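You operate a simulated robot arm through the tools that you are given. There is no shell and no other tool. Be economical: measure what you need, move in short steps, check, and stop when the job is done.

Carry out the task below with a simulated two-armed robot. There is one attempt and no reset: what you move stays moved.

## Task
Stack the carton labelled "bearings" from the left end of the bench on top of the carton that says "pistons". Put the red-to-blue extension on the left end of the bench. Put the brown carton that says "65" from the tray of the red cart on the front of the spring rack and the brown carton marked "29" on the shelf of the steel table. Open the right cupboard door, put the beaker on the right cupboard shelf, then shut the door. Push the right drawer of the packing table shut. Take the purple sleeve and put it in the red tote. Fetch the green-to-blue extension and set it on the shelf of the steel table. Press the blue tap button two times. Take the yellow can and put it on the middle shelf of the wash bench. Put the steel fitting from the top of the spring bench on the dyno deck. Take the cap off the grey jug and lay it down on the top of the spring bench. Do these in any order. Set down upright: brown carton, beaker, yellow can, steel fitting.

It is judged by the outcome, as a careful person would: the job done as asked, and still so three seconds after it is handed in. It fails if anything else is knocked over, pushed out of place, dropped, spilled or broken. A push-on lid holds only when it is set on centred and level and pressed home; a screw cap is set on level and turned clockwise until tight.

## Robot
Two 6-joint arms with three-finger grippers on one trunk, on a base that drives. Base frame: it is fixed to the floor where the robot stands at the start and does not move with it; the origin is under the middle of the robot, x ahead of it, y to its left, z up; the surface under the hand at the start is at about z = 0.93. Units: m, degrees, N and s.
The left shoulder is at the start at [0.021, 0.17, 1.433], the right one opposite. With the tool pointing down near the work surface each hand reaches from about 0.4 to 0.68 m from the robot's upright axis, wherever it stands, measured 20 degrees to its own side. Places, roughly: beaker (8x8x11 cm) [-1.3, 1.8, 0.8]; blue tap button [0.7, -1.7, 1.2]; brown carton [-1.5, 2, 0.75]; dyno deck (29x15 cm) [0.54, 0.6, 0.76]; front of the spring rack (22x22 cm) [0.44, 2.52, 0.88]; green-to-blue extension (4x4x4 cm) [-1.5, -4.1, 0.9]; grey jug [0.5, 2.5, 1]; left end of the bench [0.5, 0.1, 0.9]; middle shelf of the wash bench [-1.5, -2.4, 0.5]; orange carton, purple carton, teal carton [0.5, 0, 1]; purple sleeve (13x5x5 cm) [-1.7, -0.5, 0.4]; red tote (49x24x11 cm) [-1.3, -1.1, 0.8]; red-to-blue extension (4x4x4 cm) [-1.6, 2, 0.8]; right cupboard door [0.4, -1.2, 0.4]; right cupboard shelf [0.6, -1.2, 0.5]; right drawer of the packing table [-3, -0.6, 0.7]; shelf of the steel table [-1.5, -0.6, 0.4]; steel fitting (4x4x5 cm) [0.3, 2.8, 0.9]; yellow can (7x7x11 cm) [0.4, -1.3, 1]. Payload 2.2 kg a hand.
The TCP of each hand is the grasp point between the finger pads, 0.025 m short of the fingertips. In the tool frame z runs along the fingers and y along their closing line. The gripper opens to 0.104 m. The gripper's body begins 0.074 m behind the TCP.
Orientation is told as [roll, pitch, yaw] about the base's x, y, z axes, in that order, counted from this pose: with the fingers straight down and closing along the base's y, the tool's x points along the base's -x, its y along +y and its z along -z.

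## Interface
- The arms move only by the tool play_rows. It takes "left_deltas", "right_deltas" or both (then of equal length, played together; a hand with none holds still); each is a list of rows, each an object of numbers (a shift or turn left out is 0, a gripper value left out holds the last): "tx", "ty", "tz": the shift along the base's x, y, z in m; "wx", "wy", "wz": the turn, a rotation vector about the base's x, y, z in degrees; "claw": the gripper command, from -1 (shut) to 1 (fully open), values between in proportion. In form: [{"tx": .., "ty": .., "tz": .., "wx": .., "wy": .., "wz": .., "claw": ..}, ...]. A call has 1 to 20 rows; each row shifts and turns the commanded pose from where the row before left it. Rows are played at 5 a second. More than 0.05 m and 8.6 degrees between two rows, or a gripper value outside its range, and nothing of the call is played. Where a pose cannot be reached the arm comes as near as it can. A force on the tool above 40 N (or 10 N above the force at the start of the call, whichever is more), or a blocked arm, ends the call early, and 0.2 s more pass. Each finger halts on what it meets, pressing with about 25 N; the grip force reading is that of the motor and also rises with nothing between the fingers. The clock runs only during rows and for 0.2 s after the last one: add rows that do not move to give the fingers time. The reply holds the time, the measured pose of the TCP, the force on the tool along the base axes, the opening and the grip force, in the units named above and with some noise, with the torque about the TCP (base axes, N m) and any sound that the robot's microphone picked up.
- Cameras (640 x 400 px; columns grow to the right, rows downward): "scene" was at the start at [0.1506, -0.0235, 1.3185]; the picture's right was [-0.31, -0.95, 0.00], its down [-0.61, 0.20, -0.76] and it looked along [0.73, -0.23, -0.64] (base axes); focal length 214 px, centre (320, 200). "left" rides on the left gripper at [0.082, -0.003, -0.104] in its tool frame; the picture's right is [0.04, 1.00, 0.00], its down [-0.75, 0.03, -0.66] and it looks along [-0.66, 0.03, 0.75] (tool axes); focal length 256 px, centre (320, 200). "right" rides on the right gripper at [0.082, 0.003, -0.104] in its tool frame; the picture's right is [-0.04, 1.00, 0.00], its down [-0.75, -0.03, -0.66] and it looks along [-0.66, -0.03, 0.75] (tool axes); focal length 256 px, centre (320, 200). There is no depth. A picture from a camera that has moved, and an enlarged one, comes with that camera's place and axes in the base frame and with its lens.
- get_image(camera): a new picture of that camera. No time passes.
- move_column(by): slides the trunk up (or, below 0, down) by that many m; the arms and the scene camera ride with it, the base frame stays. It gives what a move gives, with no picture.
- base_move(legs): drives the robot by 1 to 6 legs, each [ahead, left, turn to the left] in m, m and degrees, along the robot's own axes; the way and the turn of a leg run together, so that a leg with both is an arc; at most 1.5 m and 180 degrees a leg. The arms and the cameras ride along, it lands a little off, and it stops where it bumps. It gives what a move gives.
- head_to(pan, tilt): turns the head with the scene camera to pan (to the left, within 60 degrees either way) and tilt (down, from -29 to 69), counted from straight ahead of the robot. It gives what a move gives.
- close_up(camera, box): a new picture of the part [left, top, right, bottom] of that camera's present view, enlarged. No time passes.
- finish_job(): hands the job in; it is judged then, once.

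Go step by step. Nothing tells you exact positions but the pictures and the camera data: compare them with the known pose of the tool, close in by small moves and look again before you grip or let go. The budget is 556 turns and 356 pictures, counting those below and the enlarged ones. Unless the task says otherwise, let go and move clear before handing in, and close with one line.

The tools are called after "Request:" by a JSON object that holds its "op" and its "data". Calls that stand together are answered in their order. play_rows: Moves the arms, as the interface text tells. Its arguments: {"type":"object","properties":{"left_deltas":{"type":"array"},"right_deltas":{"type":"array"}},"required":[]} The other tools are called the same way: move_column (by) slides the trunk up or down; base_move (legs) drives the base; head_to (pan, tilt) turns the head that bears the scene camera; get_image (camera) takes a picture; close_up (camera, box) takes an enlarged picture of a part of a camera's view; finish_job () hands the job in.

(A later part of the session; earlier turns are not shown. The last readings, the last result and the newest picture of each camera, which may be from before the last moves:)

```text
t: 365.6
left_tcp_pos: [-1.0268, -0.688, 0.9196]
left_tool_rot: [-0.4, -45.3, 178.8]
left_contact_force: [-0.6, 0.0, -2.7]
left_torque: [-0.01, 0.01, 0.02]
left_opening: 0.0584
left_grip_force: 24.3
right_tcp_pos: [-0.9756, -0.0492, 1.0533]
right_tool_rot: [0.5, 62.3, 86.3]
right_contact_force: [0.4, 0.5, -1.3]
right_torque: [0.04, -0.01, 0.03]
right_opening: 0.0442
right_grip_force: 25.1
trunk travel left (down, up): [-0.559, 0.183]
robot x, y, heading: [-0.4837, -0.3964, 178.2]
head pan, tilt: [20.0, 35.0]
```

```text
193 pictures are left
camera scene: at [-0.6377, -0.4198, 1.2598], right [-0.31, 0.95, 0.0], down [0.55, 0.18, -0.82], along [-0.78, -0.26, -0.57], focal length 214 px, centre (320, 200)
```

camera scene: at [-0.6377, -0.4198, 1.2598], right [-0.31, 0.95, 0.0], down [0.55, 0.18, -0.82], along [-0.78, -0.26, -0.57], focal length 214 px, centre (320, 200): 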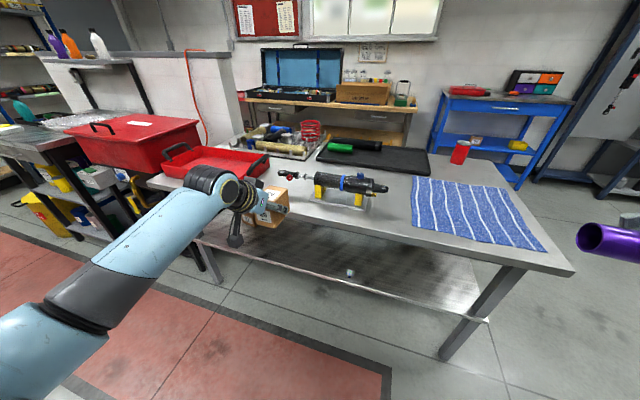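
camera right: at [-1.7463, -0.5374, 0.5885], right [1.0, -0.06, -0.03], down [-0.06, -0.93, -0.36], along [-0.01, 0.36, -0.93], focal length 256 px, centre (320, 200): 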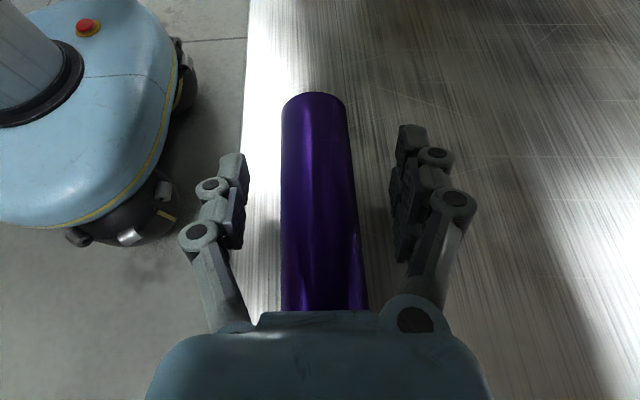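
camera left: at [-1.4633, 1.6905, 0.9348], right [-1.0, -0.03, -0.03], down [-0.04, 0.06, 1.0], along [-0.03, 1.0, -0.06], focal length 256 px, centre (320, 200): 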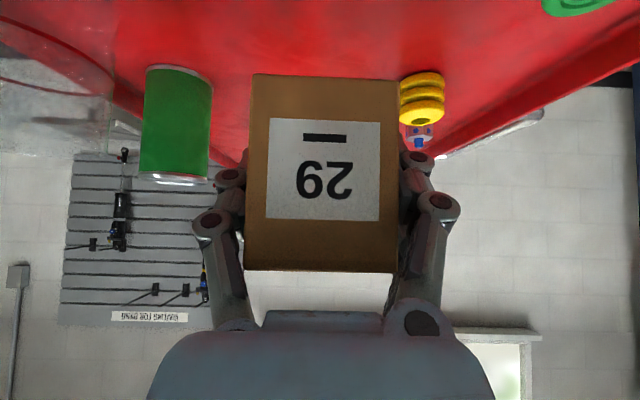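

Request:
{"op": "move_column", "data": {"by": -0.4}}

Request:
{"op": "move_column", "data": {"by": -0.04}}

Request:
{"op": "base_move", "data": {"legs": [[0, 0.05, 1.5]]}}

Request:
{"op": "get_image", "data": {"camera": "left"}}

Request:
{"op": "get_image", "data": {"camera": "scene"}}

```text
t: 369.4
left_tcp_pos: [-1.0261, -0.6878, 0.5197]
left_tool_rot: [-0.5, -45.5, 178.8]
left_contact_force: [-0.1, 0.8, -3.4]
left_torque: [-0.01, -0.03, -0.03]
left_opening: 0.0582
left_grip_force: 24.7
right_tcp_pos: [-0.9755, -0.0487, 0.6527]
right_tool_rot: [0.6, 62.2, 86.4]
right_contact_force: [0.4, 0.7, -2.2]
right_torque: [-0.03, 0.03, 0.0]
right_opening: 0.044
right_grip_force: 25.1
trunk travel left (down, up): [-0.159, 0.583]
robot x, y, heading: [-0.4772, -0.3944, 178.2]
head pan, tilt: [20.0, 35.0]
```

```text
t: 370.3
left_tcp_pos: [-1.0266, -0.6882, 0.4799]
left_tool_rot: [-0.4, -45.4, 178.8]
left_contact_force: [-0.5, -0.3, -2.6]
left_torque: [0.02, -0.02, 0.0]
left_opening: 0.0582
left_grip_force: 24.8
right_tcp_pos: [-0.976, -0.0477, 0.6137]
right_tool_rot: [0.6, 62.3, 86.5]
right_contact_force: [0.1, -0.1, -1.3]
right_torque: [0.02, -0.03, -0.01]
right_opening: 0.0436
right_grip_force: 24.5
trunk travel left (down, up): [-0.119, 0.623]
robot x, y, heading: [-0.4819, -0.3999, 178.2]
head pan, tilt: [20.0, 35.0]
```

```text
t: 371.2
left_tcp_pos: [-1.0192, -0.7518, 0.479]
left_tool_rot: [-0.3, -45.4, -179.7]
left_contact_force: [0.0, 0.3, -3.5]
left_torque: [-0.02, 0.01, 0.0]
left_opening: 0.0582
left_grip_force: 24.8
right_tcp_pos: [-0.9849, -0.112, 0.6121]
right_tool_rot: [0.5, 62.4, 87.8]
right_contact_force: [0.2, -1.0, -1.5]
right_torque: [0.02, 0.03, -0.04]
right_opening: 0.0439
right_grip_force: 24.8
trunk travel left (down, up): [-0.119, 0.623]
robot x, y, heading: [-0.4847, -0.444, 179.7]
head pan, tilt: [20.0, 35.0]
```

```text
192 pictures are left
camera left: at [-0.8887, -0.7502, 0.4946], right [0.03, -1.0, -0.03], down [-0.06, -0.04, 1.0], along [-1.0, -0.03, -0.06], focal length 256 px, centre (320, 200)
```

left: 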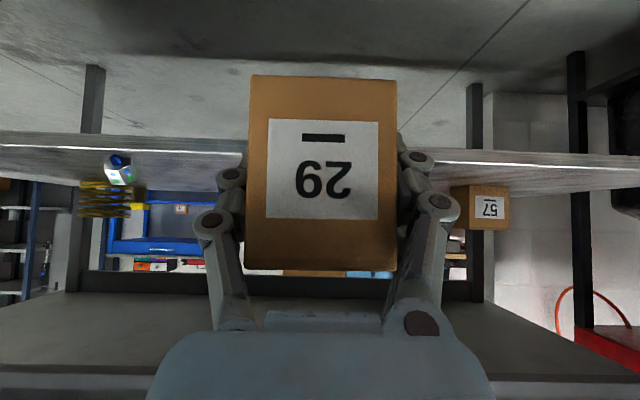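

```text
191 pictures are left
camera scene: at [-0.6596, -0.4746, 0.8073], right [-0.34, 0.94, 0.0], down [0.54, 0.19, -0.82], along [-0.77, -0.28, -0.57], focal length 214 px, centre (320, 200)
```

scene: 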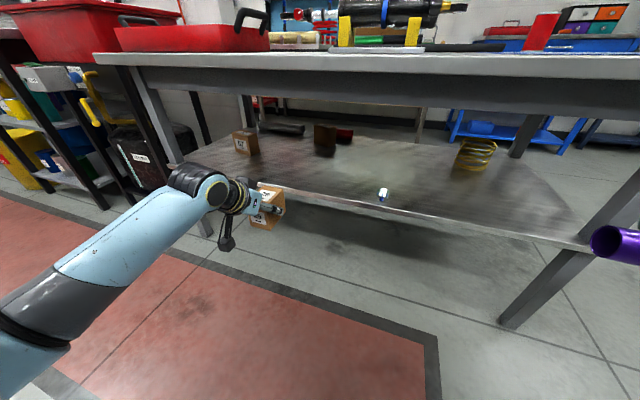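

Driving straight in would put the right hand into the table edge, so I turn 20° right, which leaves the right hand back, then shift left.

Request:
{"op": "base_move", "data": {"legs": [[0, 0, -20], [0, 0.2, 0]]}}

Request:
{"op": "get_image", "data": {"camera": "scene"}}

Request:
{"op": "get_image", "data": {"camera": "left"}}

```text
t: 373.9
left_tcp_pos: [-1.164, -0.7385, 0.4797]
left_tool_rot: [-0.4, -45.3, 159.9]
left_contact_force: [-0.3, -1.0, -3.3]
left_torque: [0.02, -0.02, -0.04]
left_opening: 0.058
left_grip_force: 25.2
right_tcp_pos: [-0.9084, -0.1486, 0.6115]
right_tool_rot: [0.5, 62.2, 67.6]
right_contact_force: [0.5, 0.5, -1.0]
right_torque: [0.0, -0.01, 0.0]
right_opening: 0.0438
right_grip_force: 25.1
trunk travel left (down, up): [-0.119, 0.623]
robot x, y, heading: [-0.555, -0.6433, 159.3]
head pan, tilt: [20.0, 35.0]
```

```text
190 pictures are left
camera scene: at [-0.7307, -0.6026, 0.8073], right [0.01, 1.0, 0.0], down [0.57, -0.01, -0.82], along [-0.82, 0.01, -0.57], focal length 214 px, centre (320, 200)
```

scene: 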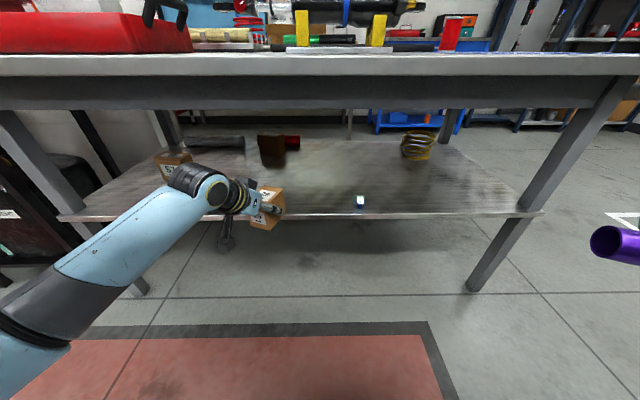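

```text
189 pictures are left
camera left: at [-1.0403, -0.7811, 0.4946], right [-0.32, -0.95, -0.03], down [-0.07, -0.01, 1.0], along [-0.94, 0.32, -0.06], focal length 256 px, centre (320, 200)
```

left: 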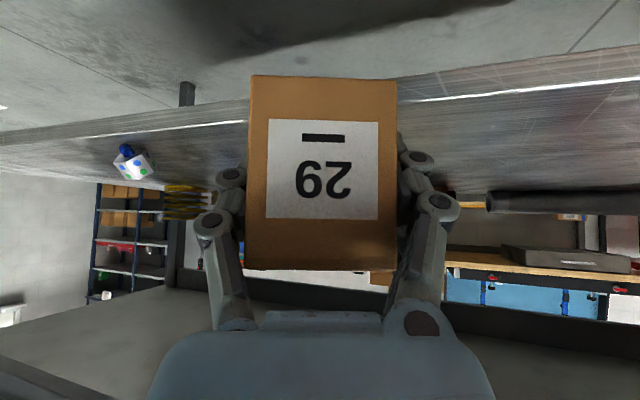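

Request:
{"op": "base_move", "data": {"legs": [[0.115, 0, 0]]}}

Request:
{"op": "get_image", "data": {"camera": "left"}}

Request:
{"op": "close_up", "data": {"camera": "scene", "box": [180, 130, 420, 280]}}

```text
t: 375.1
left_tcp_pos: [-1.2707, -0.6993, 0.4796]
left_tool_rot: [-0.4, -45.3, 160.1]
left_contact_force: [0.7, 0.5, -3.2]
left_torque: [0.0, -0.03, 0.02]
left_opening: 0.058
left_grip_force: 25.0
right_tcp_pos: [-1.017, -0.1098, 0.612]
right_tool_rot: [0.5, 62.3, 67.6]
right_contact_force: [-0.2, -0.1, -2.3]
right_torque: [-0.01, -0.01, 0.0]
right_opening: 0.0436
right_grip_force: 24.9
trunk travel left (down, up): [-0.119, 0.623]
robot x, y, heading: [-0.6602, -0.5983, 159.3]
head pan, tilt: [20.0, 35.0]
```

```text
188 pictures are left
camera left: at [-1.1464, -0.7422, 0.4945], right [-0.32, -0.95, -0.03], down [-0.07, -0.01, 1.0], along [-0.94, 0.32, -0.06], focal length 256 px, centre (320, 200)
```

left: 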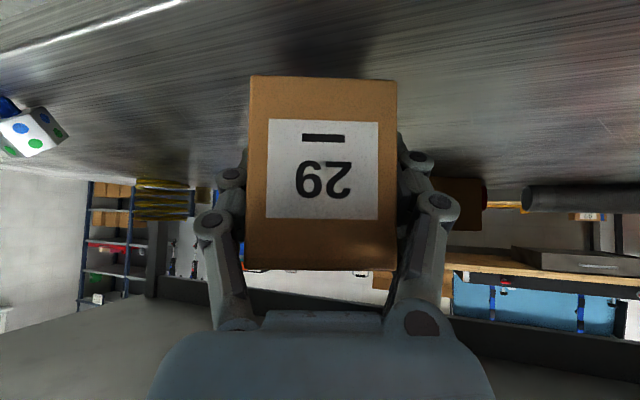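

```text
2.67 times, centred on (300, 205) of scene
camera zoom: at [-0.8373, -0.5629, 0.8073], right [0.01, 1.0, 0.0], down [0.57, -0.01, -0.82], along [-0.82, 0.01, -0.57], focal length 572 px, centre (373, 187)
```

zoom: 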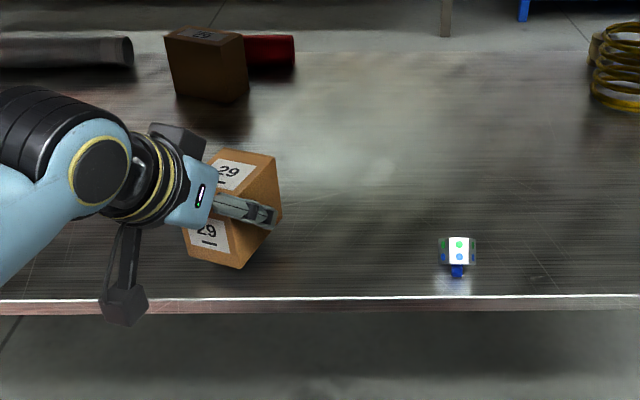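

Well over the shelf. Lower until contact.

Request:
{"op": "play_rows", "data": {"left_deltas": [{"tz": -0.008}, {"tz": -0.005}, {"tz": -0.003}, {"tz": -0.003}, {}]}}

```text
t: 376.3
left_tcp_pos: [-1.2709, -0.6993, 0.4612]
left_tool_rot: [-0.4, -45.3, 160.1]
left_contact_force: [0.1, 0.5, -3.0]
left_torque: [-0.03, -0.03, 0.02]
left_opening: 0.0582
left_grip_force: 25.1
right_tcp_pos: [-1.016, -0.1099, 0.6113]
right_tool_rot: [0.6, 62.4, 67.6]
right_contact_force: [-0.1, -0.3, -1.5]
right_torque: [0.03, 0.02, 0.0]
right_opening: 0.0439
right_grip_force: 25.3
trunk travel left (down, up): [-0.119, 0.623]
robot x, y, heading: [-0.6591, -0.5992, 159.0]
head pan, tilt: [20.0, 35.0]
```

Request:
{"op": "play_rows", "data": {"left_deltas": [{"tz": -0.003}, {"tz": -0.003}, {"tz": -0.003}, {}]}}

```text
t: 377.2
left_tcp_pos: [-1.2735, -0.6973, 0.4603]
left_tool_rot: [-0.1, -46.4, 159.8]
left_contact_force: [2.0, -0.7, 17.6]
left_torque: [-0.88, -0.58, 0.07]
left_opening: 0.0586
left_grip_force: 25.0
right_tcp_pos: [-1.0154, -0.1102, 0.6124]
right_tool_rot: [0.6, 62.3, 67.6]
right_contact_force: [-0.5, 0.0, -2.0]
right_torque: [-0.02, -0.01, -0.01]
right_opening: 0.0436
right_grip_force: 25.7
trunk travel left (down, up): [-0.119, 0.623]
robot x, y, heading: [-0.6658, -0.5997, 159.3]
head pan, tilt: [20.0, 35.0]
stopped in row 4 (left hand): the force on the tool passed its limit at 41 N (the readings are from after the stop); the commanded pose is now the measured one
```

Request:
{"op": "play_rows", "data": {"left_deltas": [{"tz": 0.002}, {"claw": 0.0}, {"claw": 0.3}, {"claw": 1}, {}, {}]}}

Request:
{"op": "play_rows", "data": {"left_deltas": [{"tx": 0.024, "ty": -0.009, "tz": 0.02}, {"tx": 0.024, "ty": -0.009, "tz": 0.02}, {"tx": 0.024, "ty": -0.009, "tz": 0.02}, {"tx": 0.03, "ty": -0.01}, {}]}}

Request:
{"op": "close_up", "data": {"camera": "scene", "box": [180, 130, 420, 280]}}

```text
t: 378.6
left_tcp_pos: [-1.2711, -0.6983, 0.4587]
left_tool_rot: [-0.2, -46.0, 159.9]
left_contact_force: [-0.3, 0.3, 0.0]
left_torque: [-0.02, -0.01, -0.01]
left_opening: 0.1043
left_grip_force: 0.0
right_tcp_pos: [-1.0174, -0.1098, 0.6113]
right_tool_rot: [0.5, 62.3, 67.6]
right_contact_force: [0.8, -0.2, -1.3]
right_torque: [-0.01, 0.01, -0.01]
right_opening: 0.0439
right_grip_force: 24.9
trunk travel left (down, up): [-0.119, 0.623]
robot x, y, heading: [-0.6607, -0.5998, 159.5]
head pan, tilt: [20.0, 35.0]
```

```text
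t: 379.8
left_tcp_pos: [-1.1688, -0.7364, 0.5183]
left_tool_rot: [-0.3, -46.0, 159.9]
left_contact_force: [-0.4, 0.3, -0.2]
left_torque: [0.01, -0.02, 0.03]
left_opening: 0.1042
left_grip_force: 0.0
right_tcp_pos: [-1.0166, -0.1102, 0.6115]
right_tool_rot: [0.5, 62.3, 67.6]
right_contact_force: [0.2, 0.3, -1.7]
right_torque: [0.02, -0.03, -0.02]
right_opening: 0.0438
right_grip_force: 25.3
trunk travel left (down, up): [-0.119, 0.623]
robot x, y, heading: [-0.6587, -0.6022, 159.2]
head pan, tilt: [20.0, 35.0]
```

```text
2.67 times, centred on (300, 205) of scene
camera zoom: at [-0.8369, -0.563, 0.8074], right [0.01, 1.0, 0.0], down [0.57, -0.01, -0.82], along [-0.82, 0.01, -0.57], focal length 572 px, centre (373, 187)
```

zoom: 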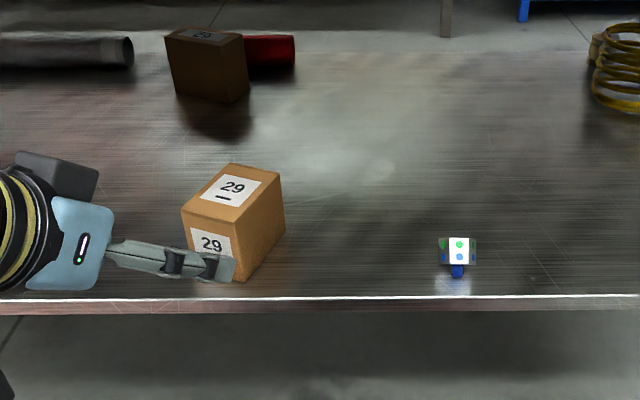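

"29" stands on the shelf. Now the sleeve: I back off, face the table squarely, raise the trunk, and go to the red tote.

Request:
{"op": "base_move", "data": {"legs": [[-0.25, 0, 0], [0, 0, 20.5]]}}

Request:
{"op": "move_column", "data": {"by": 0.4}}

Request:
{"op": "move_column", "data": {"by": 0.2}}

Request:
{"op": "base_move", "data": {"legs": [[0, 0.6, 0]]}}

Request:
{"op": "head_to", "data": {"pan": -20, "tilt": 35}}

Request:
{"op": "get_image", "data": {"camera": "scene"}}

```text
t: 382.7
left_tcp_pos: [-0.8536, -0.9964, 0.5173]
left_tool_rot: [-0.3, -45.9, -179.2]
left_contact_force: [0.1, 0.2, -0.3]
left_torque: [0.0, -0.01, 0.0]
left_opening: 0.1041
left_grip_force: 0.0
right_tcp_pos: [-0.935, -0.3554, 0.6114]
right_tool_rot: [0.5, 62.3, 88.5]
right_contact_force: [0.4, 0.7, -1.8]
right_torque: [0.02, 0.01, -0.01]
right_opening: 0.0433
right_grip_force: 25.0
trunk travel left (down, up): [-0.119, 0.623]
robot x, y, heading: [-0.4302, -0.6868, -179.8]
head pan, tilt: [20.0, 35.0]
```

```text
t: 386.5
left_tcp_pos: [-0.8541, -0.995, 0.9184]
left_tool_rot: [-0.4, -46.0, -179.3]
left_contact_force: [-0.5, 0.4, -0.4]
left_torque: [-0.02, 0.01, 0.01]
left_opening: 0.104
left_grip_force: 0.1
right_tcp_pos: [-0.9344, -0.3549, 1.0119]
right_tool_rot: [0.5, 62.3, 88.5]
right_contact_force: [0.3, 0.2, -1.4]
right_torque: [0.0, -0.02, -0.01]
right_opening: 0.0436
right_grip_force: 24.7
trunk travel left (down, up): [-0.519, 0.223]
robot x, y, heading: [-0.4279, -0.6876, -179.7]
head pan, tilt: [20.0, 35.0]
```

```text
t: 388.7
left_tcp_pos: [-0.8528, -0.9951, 1.1172]
left_tool_rot: [-0.2, -46.0, -179.2]
left_contact_force: [0.0, 0.0, 0.9]
left_torque: [0.0, 0.0, 0.02]
left_opening: 0.104
left_grip_force: 0.2
right_tcp_pos: [-0.9348, -0.3562, 1.212]
right_tool_rot: [0.4, 62.3, 88.5]
right_contact_force: [0.6, -0.7, -2.1]
right_torque: [0.01, 0.02, -0.01]
right_opening: 0.0438
right_grip_force: 25.2
trunk travel left (down, up): [-0.719, 0.023]
robot x, y, heading: [-0.4294, -0.6871, -179.7]
head pan, tilt: [20.0, 35.0]
```

```text
t: 392.1
left_tcp_pos: [-0.8481, -1.5945, 1.1176]
left_tool_rot: [-0.4, -46.0, -179.0]
left_contact_force: [-0.2, -0.4, -0.8]
left_torque: [0.03, -0.03, -0.05]
left_opening: 0.1038
left_grip_force: 0.2
right_tcp_pos: [-0.9312, -0.9575, 1.2113]
right_tool_rot: [0.6, 62.3, 88.7]
right_contact_force: [-0.9, -0.3, -1.7]
right_torque: [0.03, 0.0, -0.02]
right_opening: 0.0438
right_grip_force: 25.1
trunk travel left (down, up): [-0.719, 0.023]
robot x, y, heading: [-0.4229, -1.2852, -179.5]
head pan, tilt: [20.0, 35.0]
```

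```text
t: 393.1
left_tcp_pos: [-0.8483, -1.594, 1.1164]
left_tool_rot: [-0.3, -46.0, -179.0]
left_contact_force: [0.2, 0.0, 0.0]
left_torque: [-0.01, -0.01, 0.0]
left_opening: 0.104
left_grip_force: 0.0
right_tcp_pos: [-0.9319, -0.9547, 1.2122]
right_tool_rot: [0.5, 62.3, 88.8]
right_contact_force: [0.6, 0.1, -1.9]
right_torque: [0.0, 0.0, 0.03]
right_opening: 0.0437
right_grip_force: 25.3
trunk travel left (down, up): [-0.719, 0.023]
robot x, y, heading: [-0.4195, -1.2872, -179.6]
head pan, tilt: [-20.0, 35.0]
```

```text
185 pictures are left
camera scene: at [-0.5783, -1.2534, 1.4204], right [0.33, 0.94, 0.0], down [0.54, -0.19, -0.82], along [-0.77, 0.27, -0.57], focal length 214 px, centre (320, 200)
```

scene: 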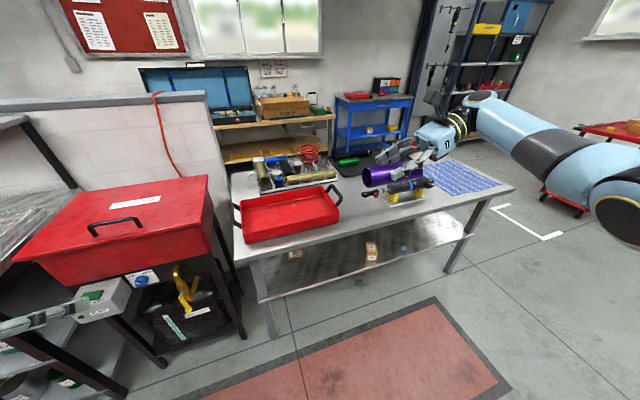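

Tote rim spans about x -1.21…-1.445, y -1.33…-0.91. I drive so the sleeve is over its middle.

Request:
{"op": "base_move", "data": {"legs": [[0.3, 0.17, 0]]}}

Request:
{"op": "head_to", "data": {"pan": -35, "tilt": 40}}

Request:
{"op": "get_image", "data": {"camera": "scene"}}

Request:
{"op": "get_image", "data": {"camera": "right"}}

```text
t: 395.4
left_tcp_pos: [-1.1449, -1.7683, 1.1172]
left_tool_rot: [-0.3, -45.9, -179.5]
left_contact_force: [0.3, 1.3, 0.5]
left_torque: [-0.02, 0.04, -0.02]
left_opening: 0.1041
left_grip_force: 0.1
right_tcp_pos: [-1.2225, -1.1281, 1.211]
right_tool_rot: [0.6, 62.4, 88.1]
right_contact_force: [-0.1, -0.4, -1.1]
right_torque: [-0.03, 0.0, 0.02]
right_opening: 0.0438
right_grip_force: 25.3
trunk travel left (down, up): [-0.719, 0.023]
robot x, y, heading: [-0.7213, -1.4634, -180.0]
head pan, tilt: [-20.0, 35.0]
```

```text
t: 396.1
left_tcp_pos: [-1.1447, -1.7677, 1.1183]
left_tool_rot: [-0.3, -46.1, -179.4]
left_contact_force: [0.3, 0.1, -0.1]
left_torque: [0.03, -0.01, 0.0]
left_opening: 0.1042
left_grip_force: 0.1
right_tcp_pos: [-1.2223, -1.1275, 1.2119]
right_tool_rot: [0.5, 62.3, 88.3]
right_contact_force: [0.5, 0.0, -1.6]
right_torque: [-0.02, 0.02, -0.04]
right_opening: 0.0436
right_grip_force: 25.4
trunk travel left (down, up): [-0.719, 0.023]
robot x, y, heading: [-0.7168, -1.4587, -180.1]
head pan, tilt: [-35.0, 40.0]
```

```text
184 pictures are left
camera scene: at [-0.8582, -1.4099, 1.4129], right [0.57, 0.82, 0.0], down [0.53, -0.37, -0.77], along [-0.63, 0.44, -0.64], focal length 214 px, centre (320, 200)
```

scene: 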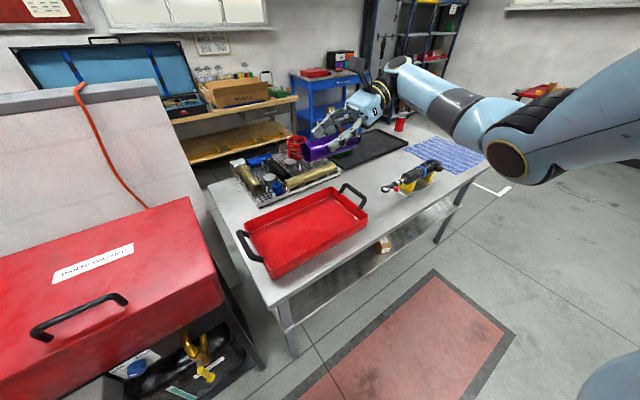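

```text
183 pictures are left
camera right: at [-1.2215, -1.0745, 1.3327], right [-1.0, 0.06, -0.03], down [0.07, 0.93, -0.36], along [0.01, -0.36, -0.93], focal length 256 px, centre (320, 200)
```

right: 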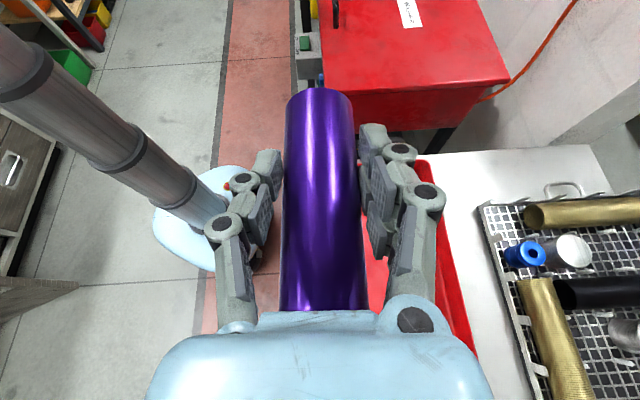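

Request:
{"op": "play_rows", "data": {"right_deltas": [{"tx": -0.02, "tz": -0.04}, {"tx": -0.02, "tz": -0.04}, {"tx": -0.02, "tz": -0.04}, {"tx": -0.02, "tz": -0.04}, {"tx": -0.015, "tz": -0.04}, {"tx": -0.013, "tz": -0.04}, {"ty": 0.008}, {}]}}

Request:
{"op": "get_image", "data": {"camera": "scene"}}

Request:
{"op": "get_image", "data": {"camera": "right"}}

```text
t: 397.9
left_tcp_pos: [-1.1451, -1.7674, 1.1174]
left_tool_rot: [-0.3, -46.1, -179.5]
left_contact_force: [0.1, 0.2, -0.2]
left_torque: [0.02, 0.03, 0.0]
left_opening: 0.1038
left_grip_force: 0.0
right_tcp_pos: [-1.2482, -1.1451, 1.0894]
right_tool_rot: [0.5, 62.4, 88.1]
right_contact_force: [-0.9, 0.4, -1.4]
right_torque: [0.02, -0.01, -0.01]
right_opening: 0.0435
right_grip_force: 25.1
right hand out of reach, approached as far as the arm can: row 3, 4, 5, 6
trunk travel left (down, up): [-0.719, 0.023]
robot x, y, heading: [-0.716, -1.4613, -180.2]
head pan, tilt: [-35.0, 40.0]
```

```text
182 pictures are left
camera scene: at [-0.858, -1.4101, 1.4129], right [0.57, 0.82, 0.0], down [0.53, -0.37, -0.77], along [-0.63, 0.44, -0.64], focal length 214 px, centre (320, 200)
```

scene: 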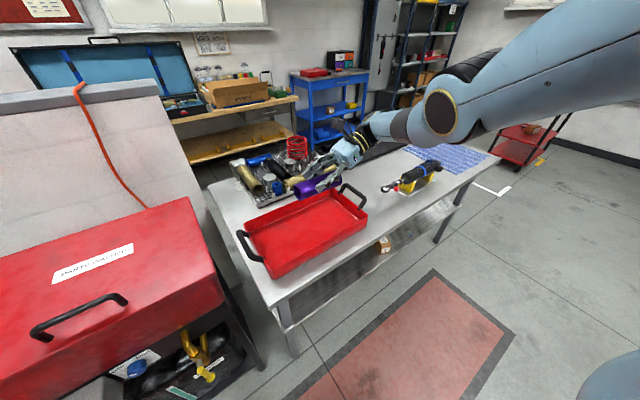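

```text
181 pictures are left
camera right: at [-1.2486, -1.0906, 1.2108], right [-1.0, 0.06, -0.03], down [0.06, 0.93, -0.36], along [0.01, -0.36, -0.93], focal length 256 px, centre (320, 200)
```

right: 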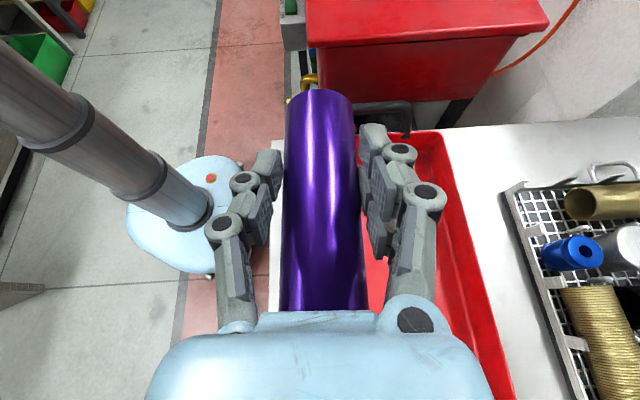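

Request:
{"op": "play_rows", "data": {"left_deltas": [{"tz": 0.04}, {"tz": 0.04}, {"tz": 0.04}, {"tz": 0.04}, {}]}}

Request:
{"op": "move_column", "data": {"by": -0.17}}

Request:
{"op": "base_move", "data": {"legs": [[0.075, 0, 0]]}}

Request:
{"op": "get_image", "data": {"camera": "right"}}

Request:
{"op": "get_image", "data": {"camera": "scene"}}

```text
t: 399.1
left_tcp_pos: [-1.1415, -1.7682, 1.278]
left_tool_rot: [-0.4, -46.0, -179.5]
left_contact_force: [-0.1, 0.0, 0.0]
left_torque: [-0.02, 0.0, 0.01]
left_opening: 0.1041
left_grip_force: 0.0
right_tcp_pos: [-1.2486, -1.1445, 1.0897]
right_tool_rot: [0.5, 62.3, 88.2]
right_contact_force: [-0.7, -0.5, -2.3]
right_torque: [-0.03, 0.04, 0.02]
right_opening: 0.0437
right_grip_force: 25.0
trunk travel left (down, up): [-0.719, 0.023]
robot x, y, heading: [-0.715, -1.4606, -180.1]
head pan, tilt: [-35.0, 40.0]
```

```text
t: 401.1
left_tcp_pos: [-1.1437, -1.7674, 1.1083]
left_tool_rot: [-0.3, -45.9, -179.5]
left_contact_force: [0.1, 0.4, -0.4]
left_torque: [0.01, 0.02, -0.01]
left_opening: 0.1041
left_grip_force: 0.0
right_tcp_pos: [-1.2494, -1.1454, 0.9212]
right_tool_rot: [0.5, 62.2, 88.2]
right_contact_force: [0.8, -0.4, -2.2]
right_torque: [-0.01, 0.03, 0.01]
right_opening: 0.0438
right_grip_force: 25.5
trunk travel left (down, up): [-0.549, 0.193]
robot x, y, heading: [-0.7176, -1.4591, -180.0]
head pan, tilt: [-35.0, 40.0]
```

```text
t: 402.1
left_tcp_pos: [-1.2188, -1.767, 1.1067]
left_tool_rot: [-0.4, -45.9, -179.6]
left_contact_force: [-0.5, 0.3, -0.2]
left_torque: [0.01, -0.03, 0.0]
left_opening: 0.104
left_grip_force: 0.0
right_tcp_pos: [-1.323, -1.1447, 0.9208]
right_tool_rot: [0.2, 62.3, 87.9]
right_contact_force: [-1.3, 0.1, -1.6]
right_torque: [-0.01, -0.04, 0.04]
right_opening: 0.0435
right_grip_force: 25.5
trunk travel left (down, up): [-0.549, 0.193]
robot x, y, heading: [-0.7919, -1.4631, 180.2]
head pan, tilt: [-35.0, 40.0]
```

```text
180 pictures are left
camera right: at [-1.3232, -1.0911, 1.0411], right [-1.0, 0.06, -0.03], down [0.07, 0.93, -0.36], along [0.01, -0.36, -0.93], focal length 256 px, centre (320, 200)
```

right: 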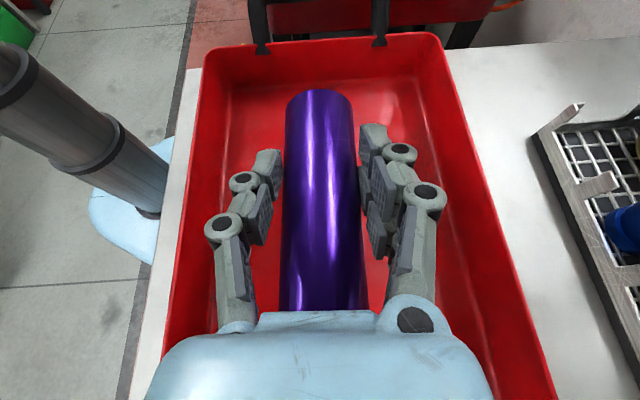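

```text
179 pictures are left
camera scene: at [-0.9339, -1.4098, 1.2419], right [0.57, 0.82, 0.0], down [0.53, -0.37, -0.76], along [-0.63, 0.44, -0.64], focal length 214 px, centre (320, 200)
```

scene: 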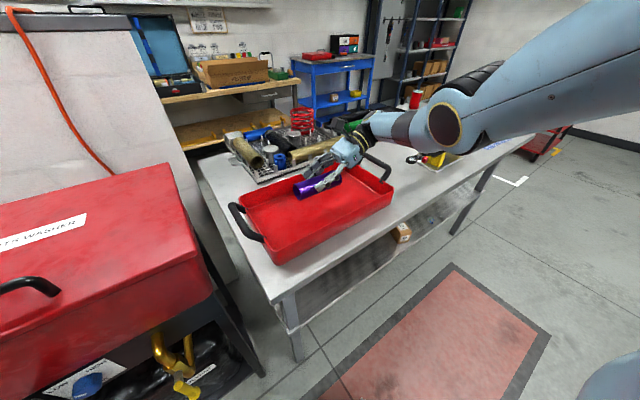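

Shift a little toward the left end for arm clearance, then lower with the trunk.

Request:
{"op": "base_move", "data": {"legs": [[0, 0.05, 0]]}}

Request:
{"op": "move_column", "data": {"by": -0.07}}

Request:
{"op": "get_image", "data": {"camera": "scene"}}

Request:
{"op": "get_image", "data": {"camera": "right"}}

```text
t: 403.0
left_tcp_pos: [-1.2182, -1.8218, 1.1069]
left_tool_rot: [-0.5, -46.1, -179.5]
left_contact_force: [-0.7, -0.7, -0.6]
left_torque: [0.03, 0.02, -0.06]
left_opening: 0.1043
left_grip_force: 0.2
right_tcp_pos: [-1.3212, -1.1982, 0.9209]
right_tool_rot: [0.4, 62.3, 87.9]
right_contact_force: [0.3, -1.4, -1.4]
right_torque: [0.06, -0.01, 0.01]
right_opening: 0.0438
right_grip_force: 24.9
trunk travel left (down, up): [-0.549, 0.193]
robot x, y, heading: [-0.7901, -1.5128, 179.9]
head pan, tilt: [-35.0, 40.0]
```

```text
t: 404.1
left_tcp_pos: [-1.2184, -1.8198, 1.037]
left_tool_rot: [-0.3, -46.1, -179.6]
left_contact_force: [0.1, 1.2, 1.1]
left_torque: [0.02, -0.02, 0.0]
left_opening: 0.1039
left_grip_force: 0.0
right_tcp_pos: [-1.3211, -1.1975, 0.8515]
right_tool_rot: [0.3, 62.3, 88.0]
right_contact_force: [-0.5, -1.5, -1.4]
right_torque: [0.0, 0.02, -0.02]
right_opening: 0.0436
right_grip_force: 25.0
trunk travel left (down, up): [-0.479, 0.263]
robot x, y, heading: [-0.791, -1.5131, 179.8]
head pan, tilt: [-35.0, 40.0]
```

```text
178 pictures are left
camera scene: at [-0.9332, -1.4626, 1.1712], right [0.57, 0.82, 0.0], down [0.53, -0.37, -0.77], along [-0.63, 0.44, -0.64], focal length 214 px, centre (320, 200)
```

scene: 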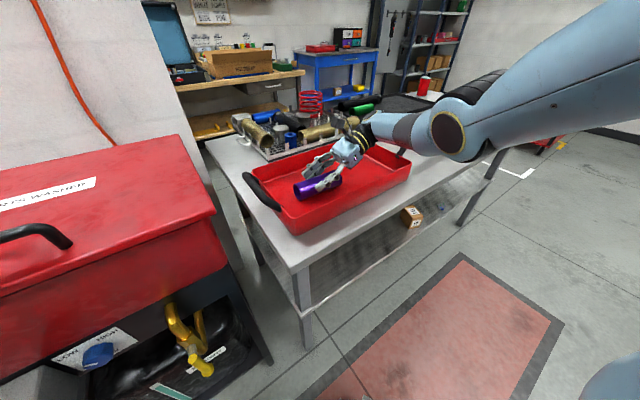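

```text
177 pictures are left
camera right: at [-1.3213, -1.1437, 0.972], right [-1.0, 0.06, -0.03], down [0.07, 0.93, -0.36], along [0.01, -0.36, -0.93], focal length 256 px, centre (320, 200)
```

right: 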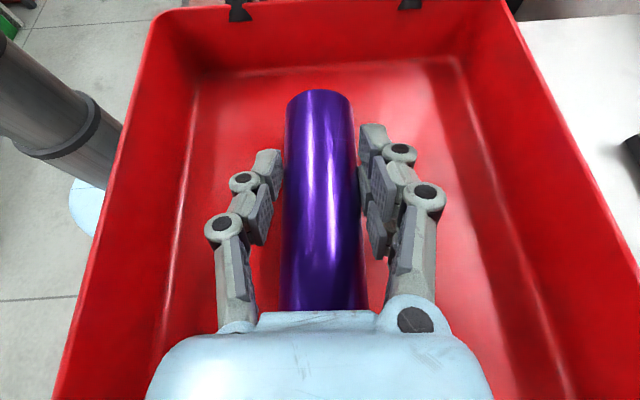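

Request:
{"op": "close_up", "data": {"camera": "scene", "box": [280, 90, 500, 230]}}

```text
2.86 times, centred on (390, 160) of scene
camera zoom: at [-0.9332, -1.4626, 1.1712], right [0.57, 0.82, 0.0], down [0.53, -0.37, -0.77], along [-0.63, 0.44, -0.64], focal length 613 px, centre (120, 314)
```

zoom: 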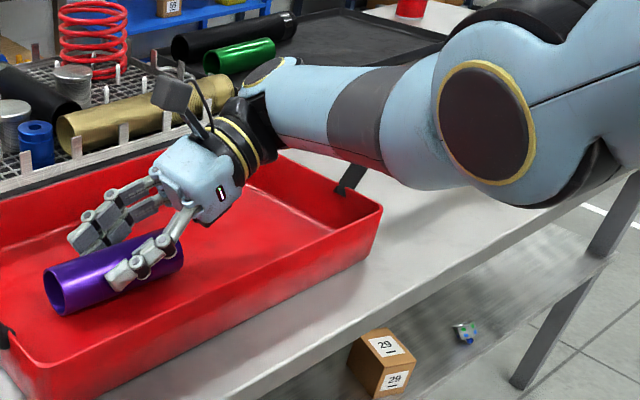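

Request:
{"op": "base_move", "data": {"legs": [[0, 0.03, 0]]}}

Request:
{"op": "move_column", "data": {"by": -0.02}}

Request:
{"op": "close_up", "data": {"camera": "scene", "box": [280, 90, 500, 230]}}

```text
t: 405.0
left_tcp_pos: [-1.2179, -1.8537, 1.0369]
left_tool_rot: [-0.5, -46.0, -179.5]
left_contact_force: [-1.1, -0.6, 0.3]
left_torque: [0.05, 0.01, -0.04]
left_opening: 0.104
left_grip_force: 0.1
right_tcp_pos: [-1.3224, -1.2308, 0.8516]
right_tool_rot: [0.5, 62.1, 88.1]
right_contact_force: [-0.1, -0.2, -2.1]
right_torque: [0.03, -0.03, -0.02]
right_opening: 0.0437
right_grip_force: 25.1
trunk travel left (down, up): [-0.479, 0.263]
robot x, y, heading: [-0.7897, -1.5459, 180.1]
head pan, tilt: [-35.0, 40.0]
```

```text
t: 405.6
left_tcp_pos: [-1.2149, -1.852, 1.0193]
left_tool_rot: [-0.3, -46.1, -179.5]
left_contact_force: [-0.5, 1.0, -0.7]
left_torque: [0.01, 0.0, 0.03]
left_opening: 0.1036
left_grip_force: 0.0
right_tcp_pos: [-1.3217, -1.2298, 0.8358]
right_tool_rot: [1.5, 62.5, 89.0]
right_contact_force: [2.1, 3.3, 33.8]
right_torque: [-0.86, 0.57, 0.02]
right_opening: 0.0441
right_grip_force: 24.6
trunk travel left (down, up): [-0.459, 0.283]
robot x, y, heading: [-0.7862, -1.5433, 179.8]
head pan, tilt: [-35.0, 40.0]
```

```text
2.86 times, centred on (390, 160) of scene
camera zoom: at [-0.9313, -1.4947, 1.1515], right [0.57, 0.82, 0.0], down [0.52, -0.37, -0.77], along [-0.63, 0.44, -0.64], focal length 613 px, centre (120, 314)
```

zoom: 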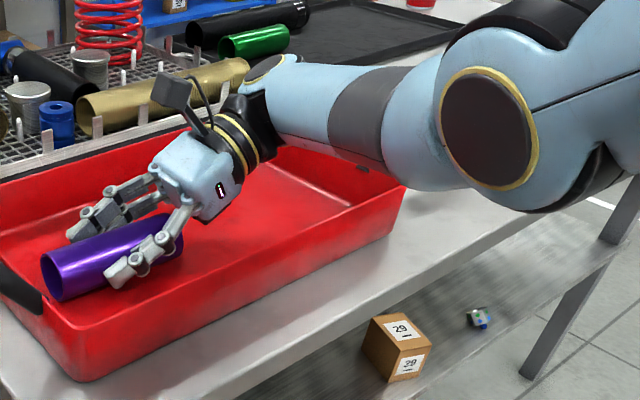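

The sleeve has touched the tote floor. I release and rise straight up.

Request:
{"op": "play_rows", "data": {"right_deltas": [{"tz": 0.004}, {"claw": -0.1}, {"claw": 0.4}, {"claw": 0.7}, {}]}}

Request:
{"op": "move_column", "data": {"by": 0.2}}

Request:
{"op": "get_image", "data": {"camera": "scene"}}

```text
t: 406.8
left_tcp_pos: [-1.2177, -1.8522, 1.0167]
left_tool_rot: [-0.3, -46.0, -179.6]
left_contact_force: [0.3, 0.3, -0.2]
left_torque: [0.0, 0.02, -0.01]
left_opening: 0.1042
left_grip_force: 0.0
right_tcp_pos: [-1.3206, -1.229, 0.8346]
right_tool_rot: [0.2, 62.2, 87.9]
right_contact_force: [-0.3, -1.0, 0.6]
right_torque: [0.01, 0.01, 0.02]
right_opening: 0.0893
right_grip_force: 0.3
trunk travel left (down, up): [-0.459, 0.283]
robot x, y, heading: [-0.7887, -1.5497, 180.1]
head pan, tilt: [-35.0, 40.0]
```

```text
t: 409.0
left_tcp_pos: [-1.2178, -1.8507, 1.2164]
left_tool_rot: [-0.4, -46.0, -179.6]
left_contact_force: [-0.5, 0.3, 0.6]
left_torque: [-0.05, 0.02, -0.02]
left_opening: 0.1042
left_grip_force: 0.2
right_tcp_pos: [-1.3219, -1.229, 1.034]
right_tool_rot: [0.5, 62.3, 88.0]
right_contact_force: [0.6, -0.4, -0.4]
right_torque: [0.0, -0.02, 0.01]
right_opening: 0.0883
right_grip_force: 0.0
trunk travel left (down, up): [-0.659, 0.083]
robot x, y, heading: [-0.7865, -1.5451, 179.7]
head pan, tilt: [-35.0, 40.0]
```

```text
174 pictures are left
camera scene: at [-0.9315, -1.4939, 1.3526], right [0.57, 0.82, 0.0], down [0.53, -0.37, -0.77], along [-0.63, 0.44, -0.64], focal length 214 px, centre (320, 200)
```

scene: 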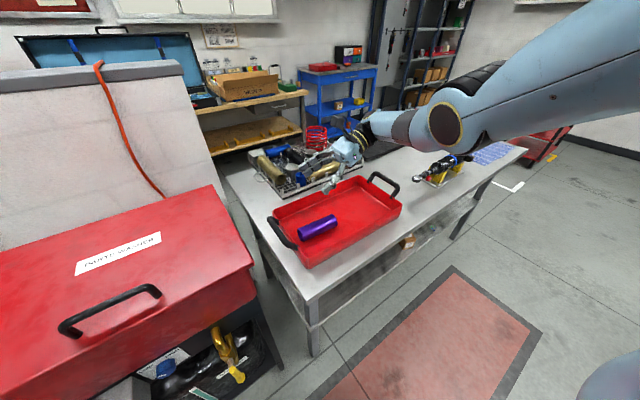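

The sleeve rests in the tote. I back off and reset the right hand (undo lean and yaw, then tilt 45° forward).

Request:
{"op": "base_move", "data": {"legs": [[-0.3, 0, 0]]}}

Request:
{"op": "play_rows", "data": {"right_deltas": [{"wx": 8, "tx": 0.01}, {"wx": 8, "tx": 0.01}, {"wx": 8, "tx": 0.01}, {"wx": 8}, {"wx": 8}, {"wx": 8}, {"wx": 8}, {"wx": 6.2}, {"wz": 8.2}, {"wz": 8.2}, {"wz": 8.2}, {"wz": 8.2}, {"wz": 8.2}, {"wz": 8.2}, {"wz": 8.2}, {"wz": 8.2}, {"wz": 8.2}, {"wz": 8.2}]}}

Request:
{"op": "play_rows", "data": {"right_deltas": [{"wz": 8.2, "claw": 1}, {"wy": 7.5}, {"wy": 7.5}, {"wy": 7.5}, {"wy": 7.5}, {"wy": 7.5}, {"wy": 7.5}, {}]}}

```text
t: 411.0
left_tcp_pos: [-0.9251, -1.8541, 1.2188]
left_tool_rot: [-0.2, -46.0, -179.3]
left_contact_force: [-0.2, -0.7, 0.4]
left_torque: [0.02, 0.03, -0.02]
left_opening: 0.104
left_grip_force: 0.1
right_tcp_pos: [-1.0329, -1.232, 1.0355]
right_tool_rot: [0.5, 62.2, 88.5]
right_contact_force: [-0.2, 0.1, 0.2]
right_torque: [0.0, 0.01, -0.05]
right_opening: 0.0882
right_grip_force: 0.1
trunk travel left (down, up): [-0.659, 0.083]
robot x, y, heading: [-0.5028, -1.5461, -179.8]
head pan, tilt: [-35.0, 40.0]
```

```text
t: 414.8
left_tcp_pos: [-0.9246, -1.8531, 1.2179]
left_tool_rot: [-0.3, -46.0, -179.3]
left_contact_force: [0.3, -0.3, 0.0]
left_torque: [-0.01, 0.07, -0.01]
left_opening: 0.104
left_grip_force: 0.0
right_tcp_pos: [-1.0021, -1.2314, 1.0333]
right_tool_rot: [1.9, 0.1, 171.4]
right_contact_force: [-0.1, -0.4, -0.3]
right_torque: [-0.02, 0.01, 0.0]
right_opening: 0.0883
right_grip_force: 0.0
trunk travel left (down, up): [-0.659, 0.083]
robot x, y, heading: [-0.4969, -1.5491, -180.1]
head pan, tilt: [-35.0, 40.0]
```

```text
t: 416.6
left_tcp_pos: [-0.9257, -1.8531, 1.2178]
left_tool_rot: [-0.2, -46.0, -179.3]
left_contact_force: [-0.3, -0.7, 0.3]
left_torque: [-0.01, -0.01, -0.01]
left_opening: 0.1041
left_grip_force: 0.0
right_tcp_pos: [-1.0033, -1.2323, 1.0345]
right_tool_rot: [2.5, -44.9, 179.1]
right_contact_force: [-0.5, 0.1, 0.6]
right_torque: [0.04, 0.0, -0.01]
right_opening: 0.1038
right_grip_force: 0.2
trunk travel left (down, up): [-0.659, 0.083]
robot x, y, heading: [-0.5, -1.5491, -179.6]
head pan, tilt: [-35.0, 40.0]
```

Request:
{"op": "base_move", "data": {"legs": [[0, -1.4, 0], [0, -0.85, 0], [0, 0, -90], [0, 0.9, 0]]}}

Request:
{"op": "play_rows", "data": {"right_deltas": [{"wy": 1.7, "wz": -1.8}, {}]}}

Request:
{"op": "head_to", "data": {"pan": -15, "tilt": 35}}

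Request:
{"op": "get_image", "data": {"camera": "scene"}}

```text
t: 436.1
left_tcp_pos: [-1.7165, 1.1696, 1.2172]
left_tool_rot: [-0.3, -46.0, 89.7]
left_contact_force: [0.2, 0.4, -0.8]
left_torque: [0.01, 0.01, -0.05]
left_opening: 0.104
left_grip_force: 0.0
right_tcp_pos: [-1.0939, 1.2361, 1.0346]
right_tool_rot: [2.4, -44.9, 88.3]
right_contact_force: [0.0, -0.9, -0.3]
right_torque: [0.0, 0.01, -0.03]
right_opening: 0.1038
right_grip_force: 0.1
trunk travel left (down, up): [-0.659, 0.083]
robot x, y, heading: [-1.4163, 0.7399, 89.3]
head pan, tilt: [-35.0, 40.0]
```

```text
t: 436.7
left_tcp_pos: [-1.7169, 1.1696, 1.217]
left_tool_rot: [-0.4, -46.0, 89.6]
left_contact_force: [-0.1, -0.5, 0.9]
left_torque: [-0.02, 0.01, 0.01]
left_opening: 0.104
left_grip_force: 0.1
right_tcp_pos: [-1.0925, 1.2357, 1.035]
right_tool_rot: [4.9, -44.8, 84.6]
right_contact_force: [-0.1, 0.8, -0.3]
right_torque: [0.02, 0.0, 0.01]
right_opening: 0.1038
right_grip_force: 0.0
trunk travel left (down, up): [-0.659, 0.083]
robot x, y, heading: [-1.4135, 0.7407, 89.5]
head pan, tilt: [-35.0, 40.0]
```

```text
t: 437.5
left_tcp_pos: [-1.7156, 1.1692, 1.2177]
left_tool_rot: [-0.4, -45.9, 89.7]
left_contact_force: [-0.1, -0.1, 0.0]
left_torque: [-0.01, -0.01, 0.03]
left_opening: 0.1042
left_grip_force: 0.0
right_tcp_pos: [-1.0927, 1.2364, 1.0334]
right_tool_rot: [4.8, -44.8, 84.7]
right_contact_force: [-0.4, 1.1, 1.1]
right_torque: [-0.01, 0.05, -0.01]
right_opening: 0.1042
right_grip_force: 0.1
trunk travel left (down, up): [-0.659, 0.083]
robot x, y, heading: [-1.4133, 0.7363, 89.3]
head pan, tilt: [-15.0, 35.0]
```

```text
173 pictures are left
camera scene: at [-1.3917, 0.8959, 1.3603], right [0.96, -0.27, 0.0], down [-0.16, -0.55, -0.82], along [0.22, 0.79, -0.57], focal length 214 px, centre (320, 200)
```

scene: 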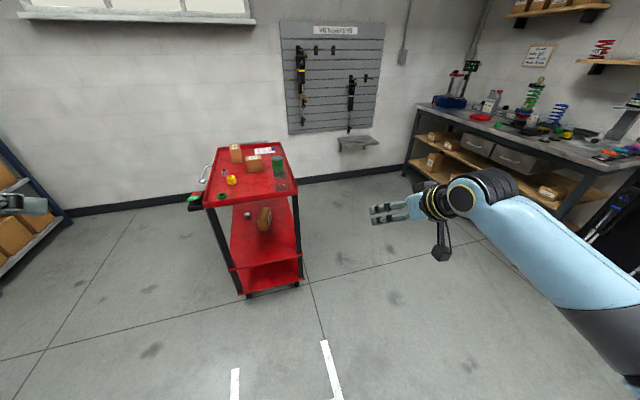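

Request:
{"op": "play_rows", "data": {"right_deltas": [{"wx": -0.3, "wy": -3.45, "wz": -3.46}, {"wz": 4.8}, {}]}}

Request:
{"op": "base_move", "data": {"legs": [[0.4, 0.22, 0.5]]}}

Request:
{"op": "get_image", "data": {"camera": "scene"}}

Request:
{"op": "get_image", "data": {"camera": "right"}}

```text
t: 438.3
left_tcp_pos: [-1.7173, 1.1688, 1.2177]
left_tool_rot: [-0.4, -46.0, 89.8]
left_contact_force: [0.0, -0.8, 0.7]
left_torque: [0.03, 0.01, 0.01]
left_opening: 0.1038
left_grip_force: 0.1
right_tcp_pos: [-1.0936, 1.2364, 1.0344]
right_tool_rot: [-0.2, -44.8, 89.6]
right_contact_force: [0.0, 1.0, 0.2]
right_torque: [-0.01, -0.03, 0.02]
right_opening: 0.104
right_grip_force: 0.1
trunk travel left (down, up): [-0.659, 0.083]
robot x, y, heading: [-1.4161, 0.7343, 89.1]
head pan, tilt: [-15.0, 35.0]
```

```text
t: 441.0
left_tcp_pos: [-1.9242, 1.5741, 1.2171]
left_tool_rot: [-0.3, -46.0, 89.6]
left_contact_force: [0.6, -0.1, -0.4]
left_torque: [0.02, 0.04, 0.02]
left_opening: 0.1038
left_grip_force: 0.2
right_tcp_pos: [-1.3004, 1.64, 1.0337]
right_tool_rot: [-0.1, -44.8, 89.7]
right_contact_force: [-0.1, 0.1, -0.3]
right_torque: [0.01, -0.02, 0.02]
right_opening: 0.104
right_grip_force: 0.0
trunk travel left (down, up): [-0.659, 0.083]
robot x, y, heading: [-1.6264, 1.1435, 89.5]
head pan, tilt: [-15.0, 35.0]
```

```text
172 pictures are left
camera scene: at [-1.5993, 1.2999, 1.3603], right [0.96, -0.27, 0.0], down [-0.16, -0.55, -0.82], along [0.22, 0.79, -0.57], focal length 214 px, centre (320, 200)
```

scene: 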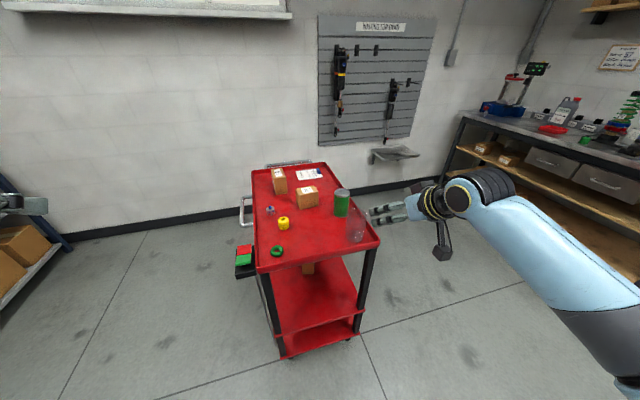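

```text
171 pictures are left
camera right: at [-1.304, 1.509, 1.0514], right [-1.0, 0.04, 0.03], down [0.03, 0.07, 1.0], along [0.03, 1.0, -0.07], focal length 256 px, centre (320, 200)
```

right: 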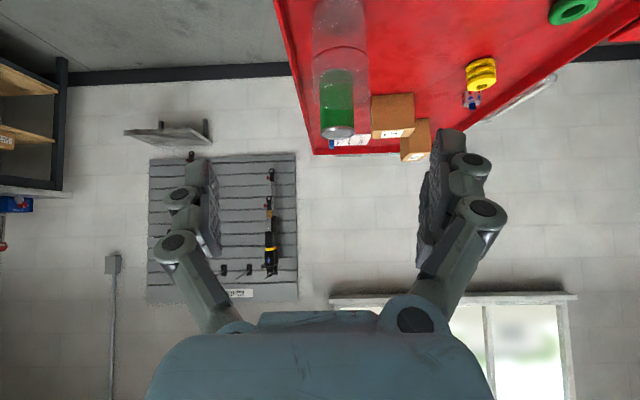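

Request:
{"op": "close_up", "data": {"camera": "scene", "box": [230, 150, 390, 290]}}

```text
2.86 times, centred on (310, 220) of scene
camera zoom: at [-1.5993, 1.2999, 1.3603], right [0.96, -0.27, 0.0], down [-0.16, -0.55, -0.82], along [0.22, 0.79, -0.57], focal length 613 px, centre (349, 143)
```

zoom: 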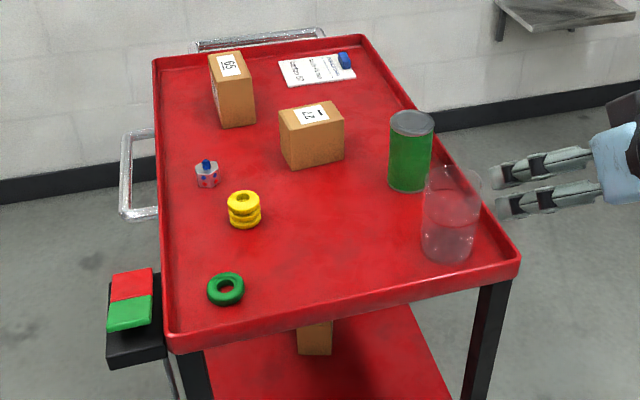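

Beaker base centre at (-1.322, 1.815). I close in and line up the right hand on its 45° approach.

Request:
{"op": "base_move", "data": {"legs": [[0.1, 0, 0]]}}

Request:
{"op": "play_rows", "data": {"right_deltas": [{"tx": -0.011, "ty": -0.005, "tz": -0.042}, {"tx": -0.011, "ty": -0.005, "tz": -0.042}, {}]}}

Request:
{"op": "get_image", "data": {"camera": "right"}}

```text
t: 442.1
left_tcp_pos: [-1.9211, 1.6726, 1.2168]
left_tool_rot: [-0.3, -45.8, 89.6]
left_contact_force: [0.9, 0.1, 0.9]
left_torque: [0.0, -0.02, -0.03]
left_opening: 0.1039
left_grip_force: 0.1
right_tcp_pos: [-1.2979, 1.7361, 1.0331]
right_tool_rot: [-0.1, -44.7, 89.4]
right_contact_force: [0.1, 0.3, -1.1]
right_torque: [-0.01, -0.01, 0.01]
right_opening: 0.1041
right_grip_force: 0.1
trunk travel left (down, up): [-0.659, 0.083]
robot x, y, heading: [-1.6229, 1.2369, 89.1]
head pan, tilt: [-15.0, 35.0]
```

```text
t: 442.9
left_tcp_pos: [-1.9214, 1.6711, 1.2175]
left_tool_rot: [-0.3, -46.0, 89.7]
left_contact_force: [0.1, -0.3, 0.7]
left_torque: [0.01, -0.01, 0.0]
left_opening: 0.104
left_grip_force: 0.1
right_tcp_pos: [-1.3218, 1.723, 0.9524]
right_tool_rot: [-0.1, -44.8, 89.4]
right_contact_force: [0.7, 0.2, -0.1]
right_torque: [0.01, 0.01, -0.01]
right_opening: 0.104
right_grip_force: 0.0
trunk travel left (down, up): [-0.659, 0.083]
robot x, y, heading: [-1.6186, 1.2394, 89.0]
head pan, tilt: [-15.0, 35.0]
```

```text
169 pictures are left
camera right: at [-1.3245, 1.5923, 0.9693], right [-1.0, 0.04, 0.03], down [0.03, 0.07, 1.0], along [0.04, 1.0, -0.07], focal length 256 px, centre (320, 200)
```

right: 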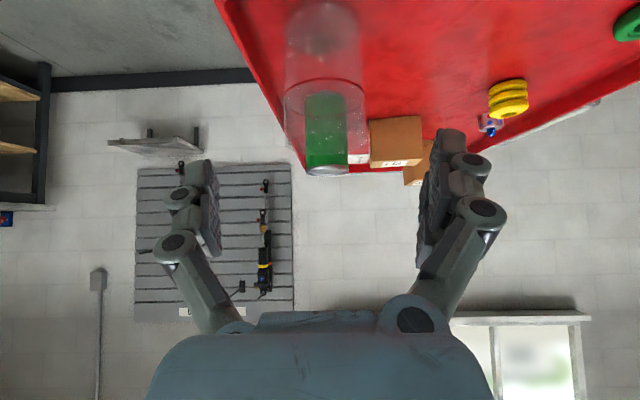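

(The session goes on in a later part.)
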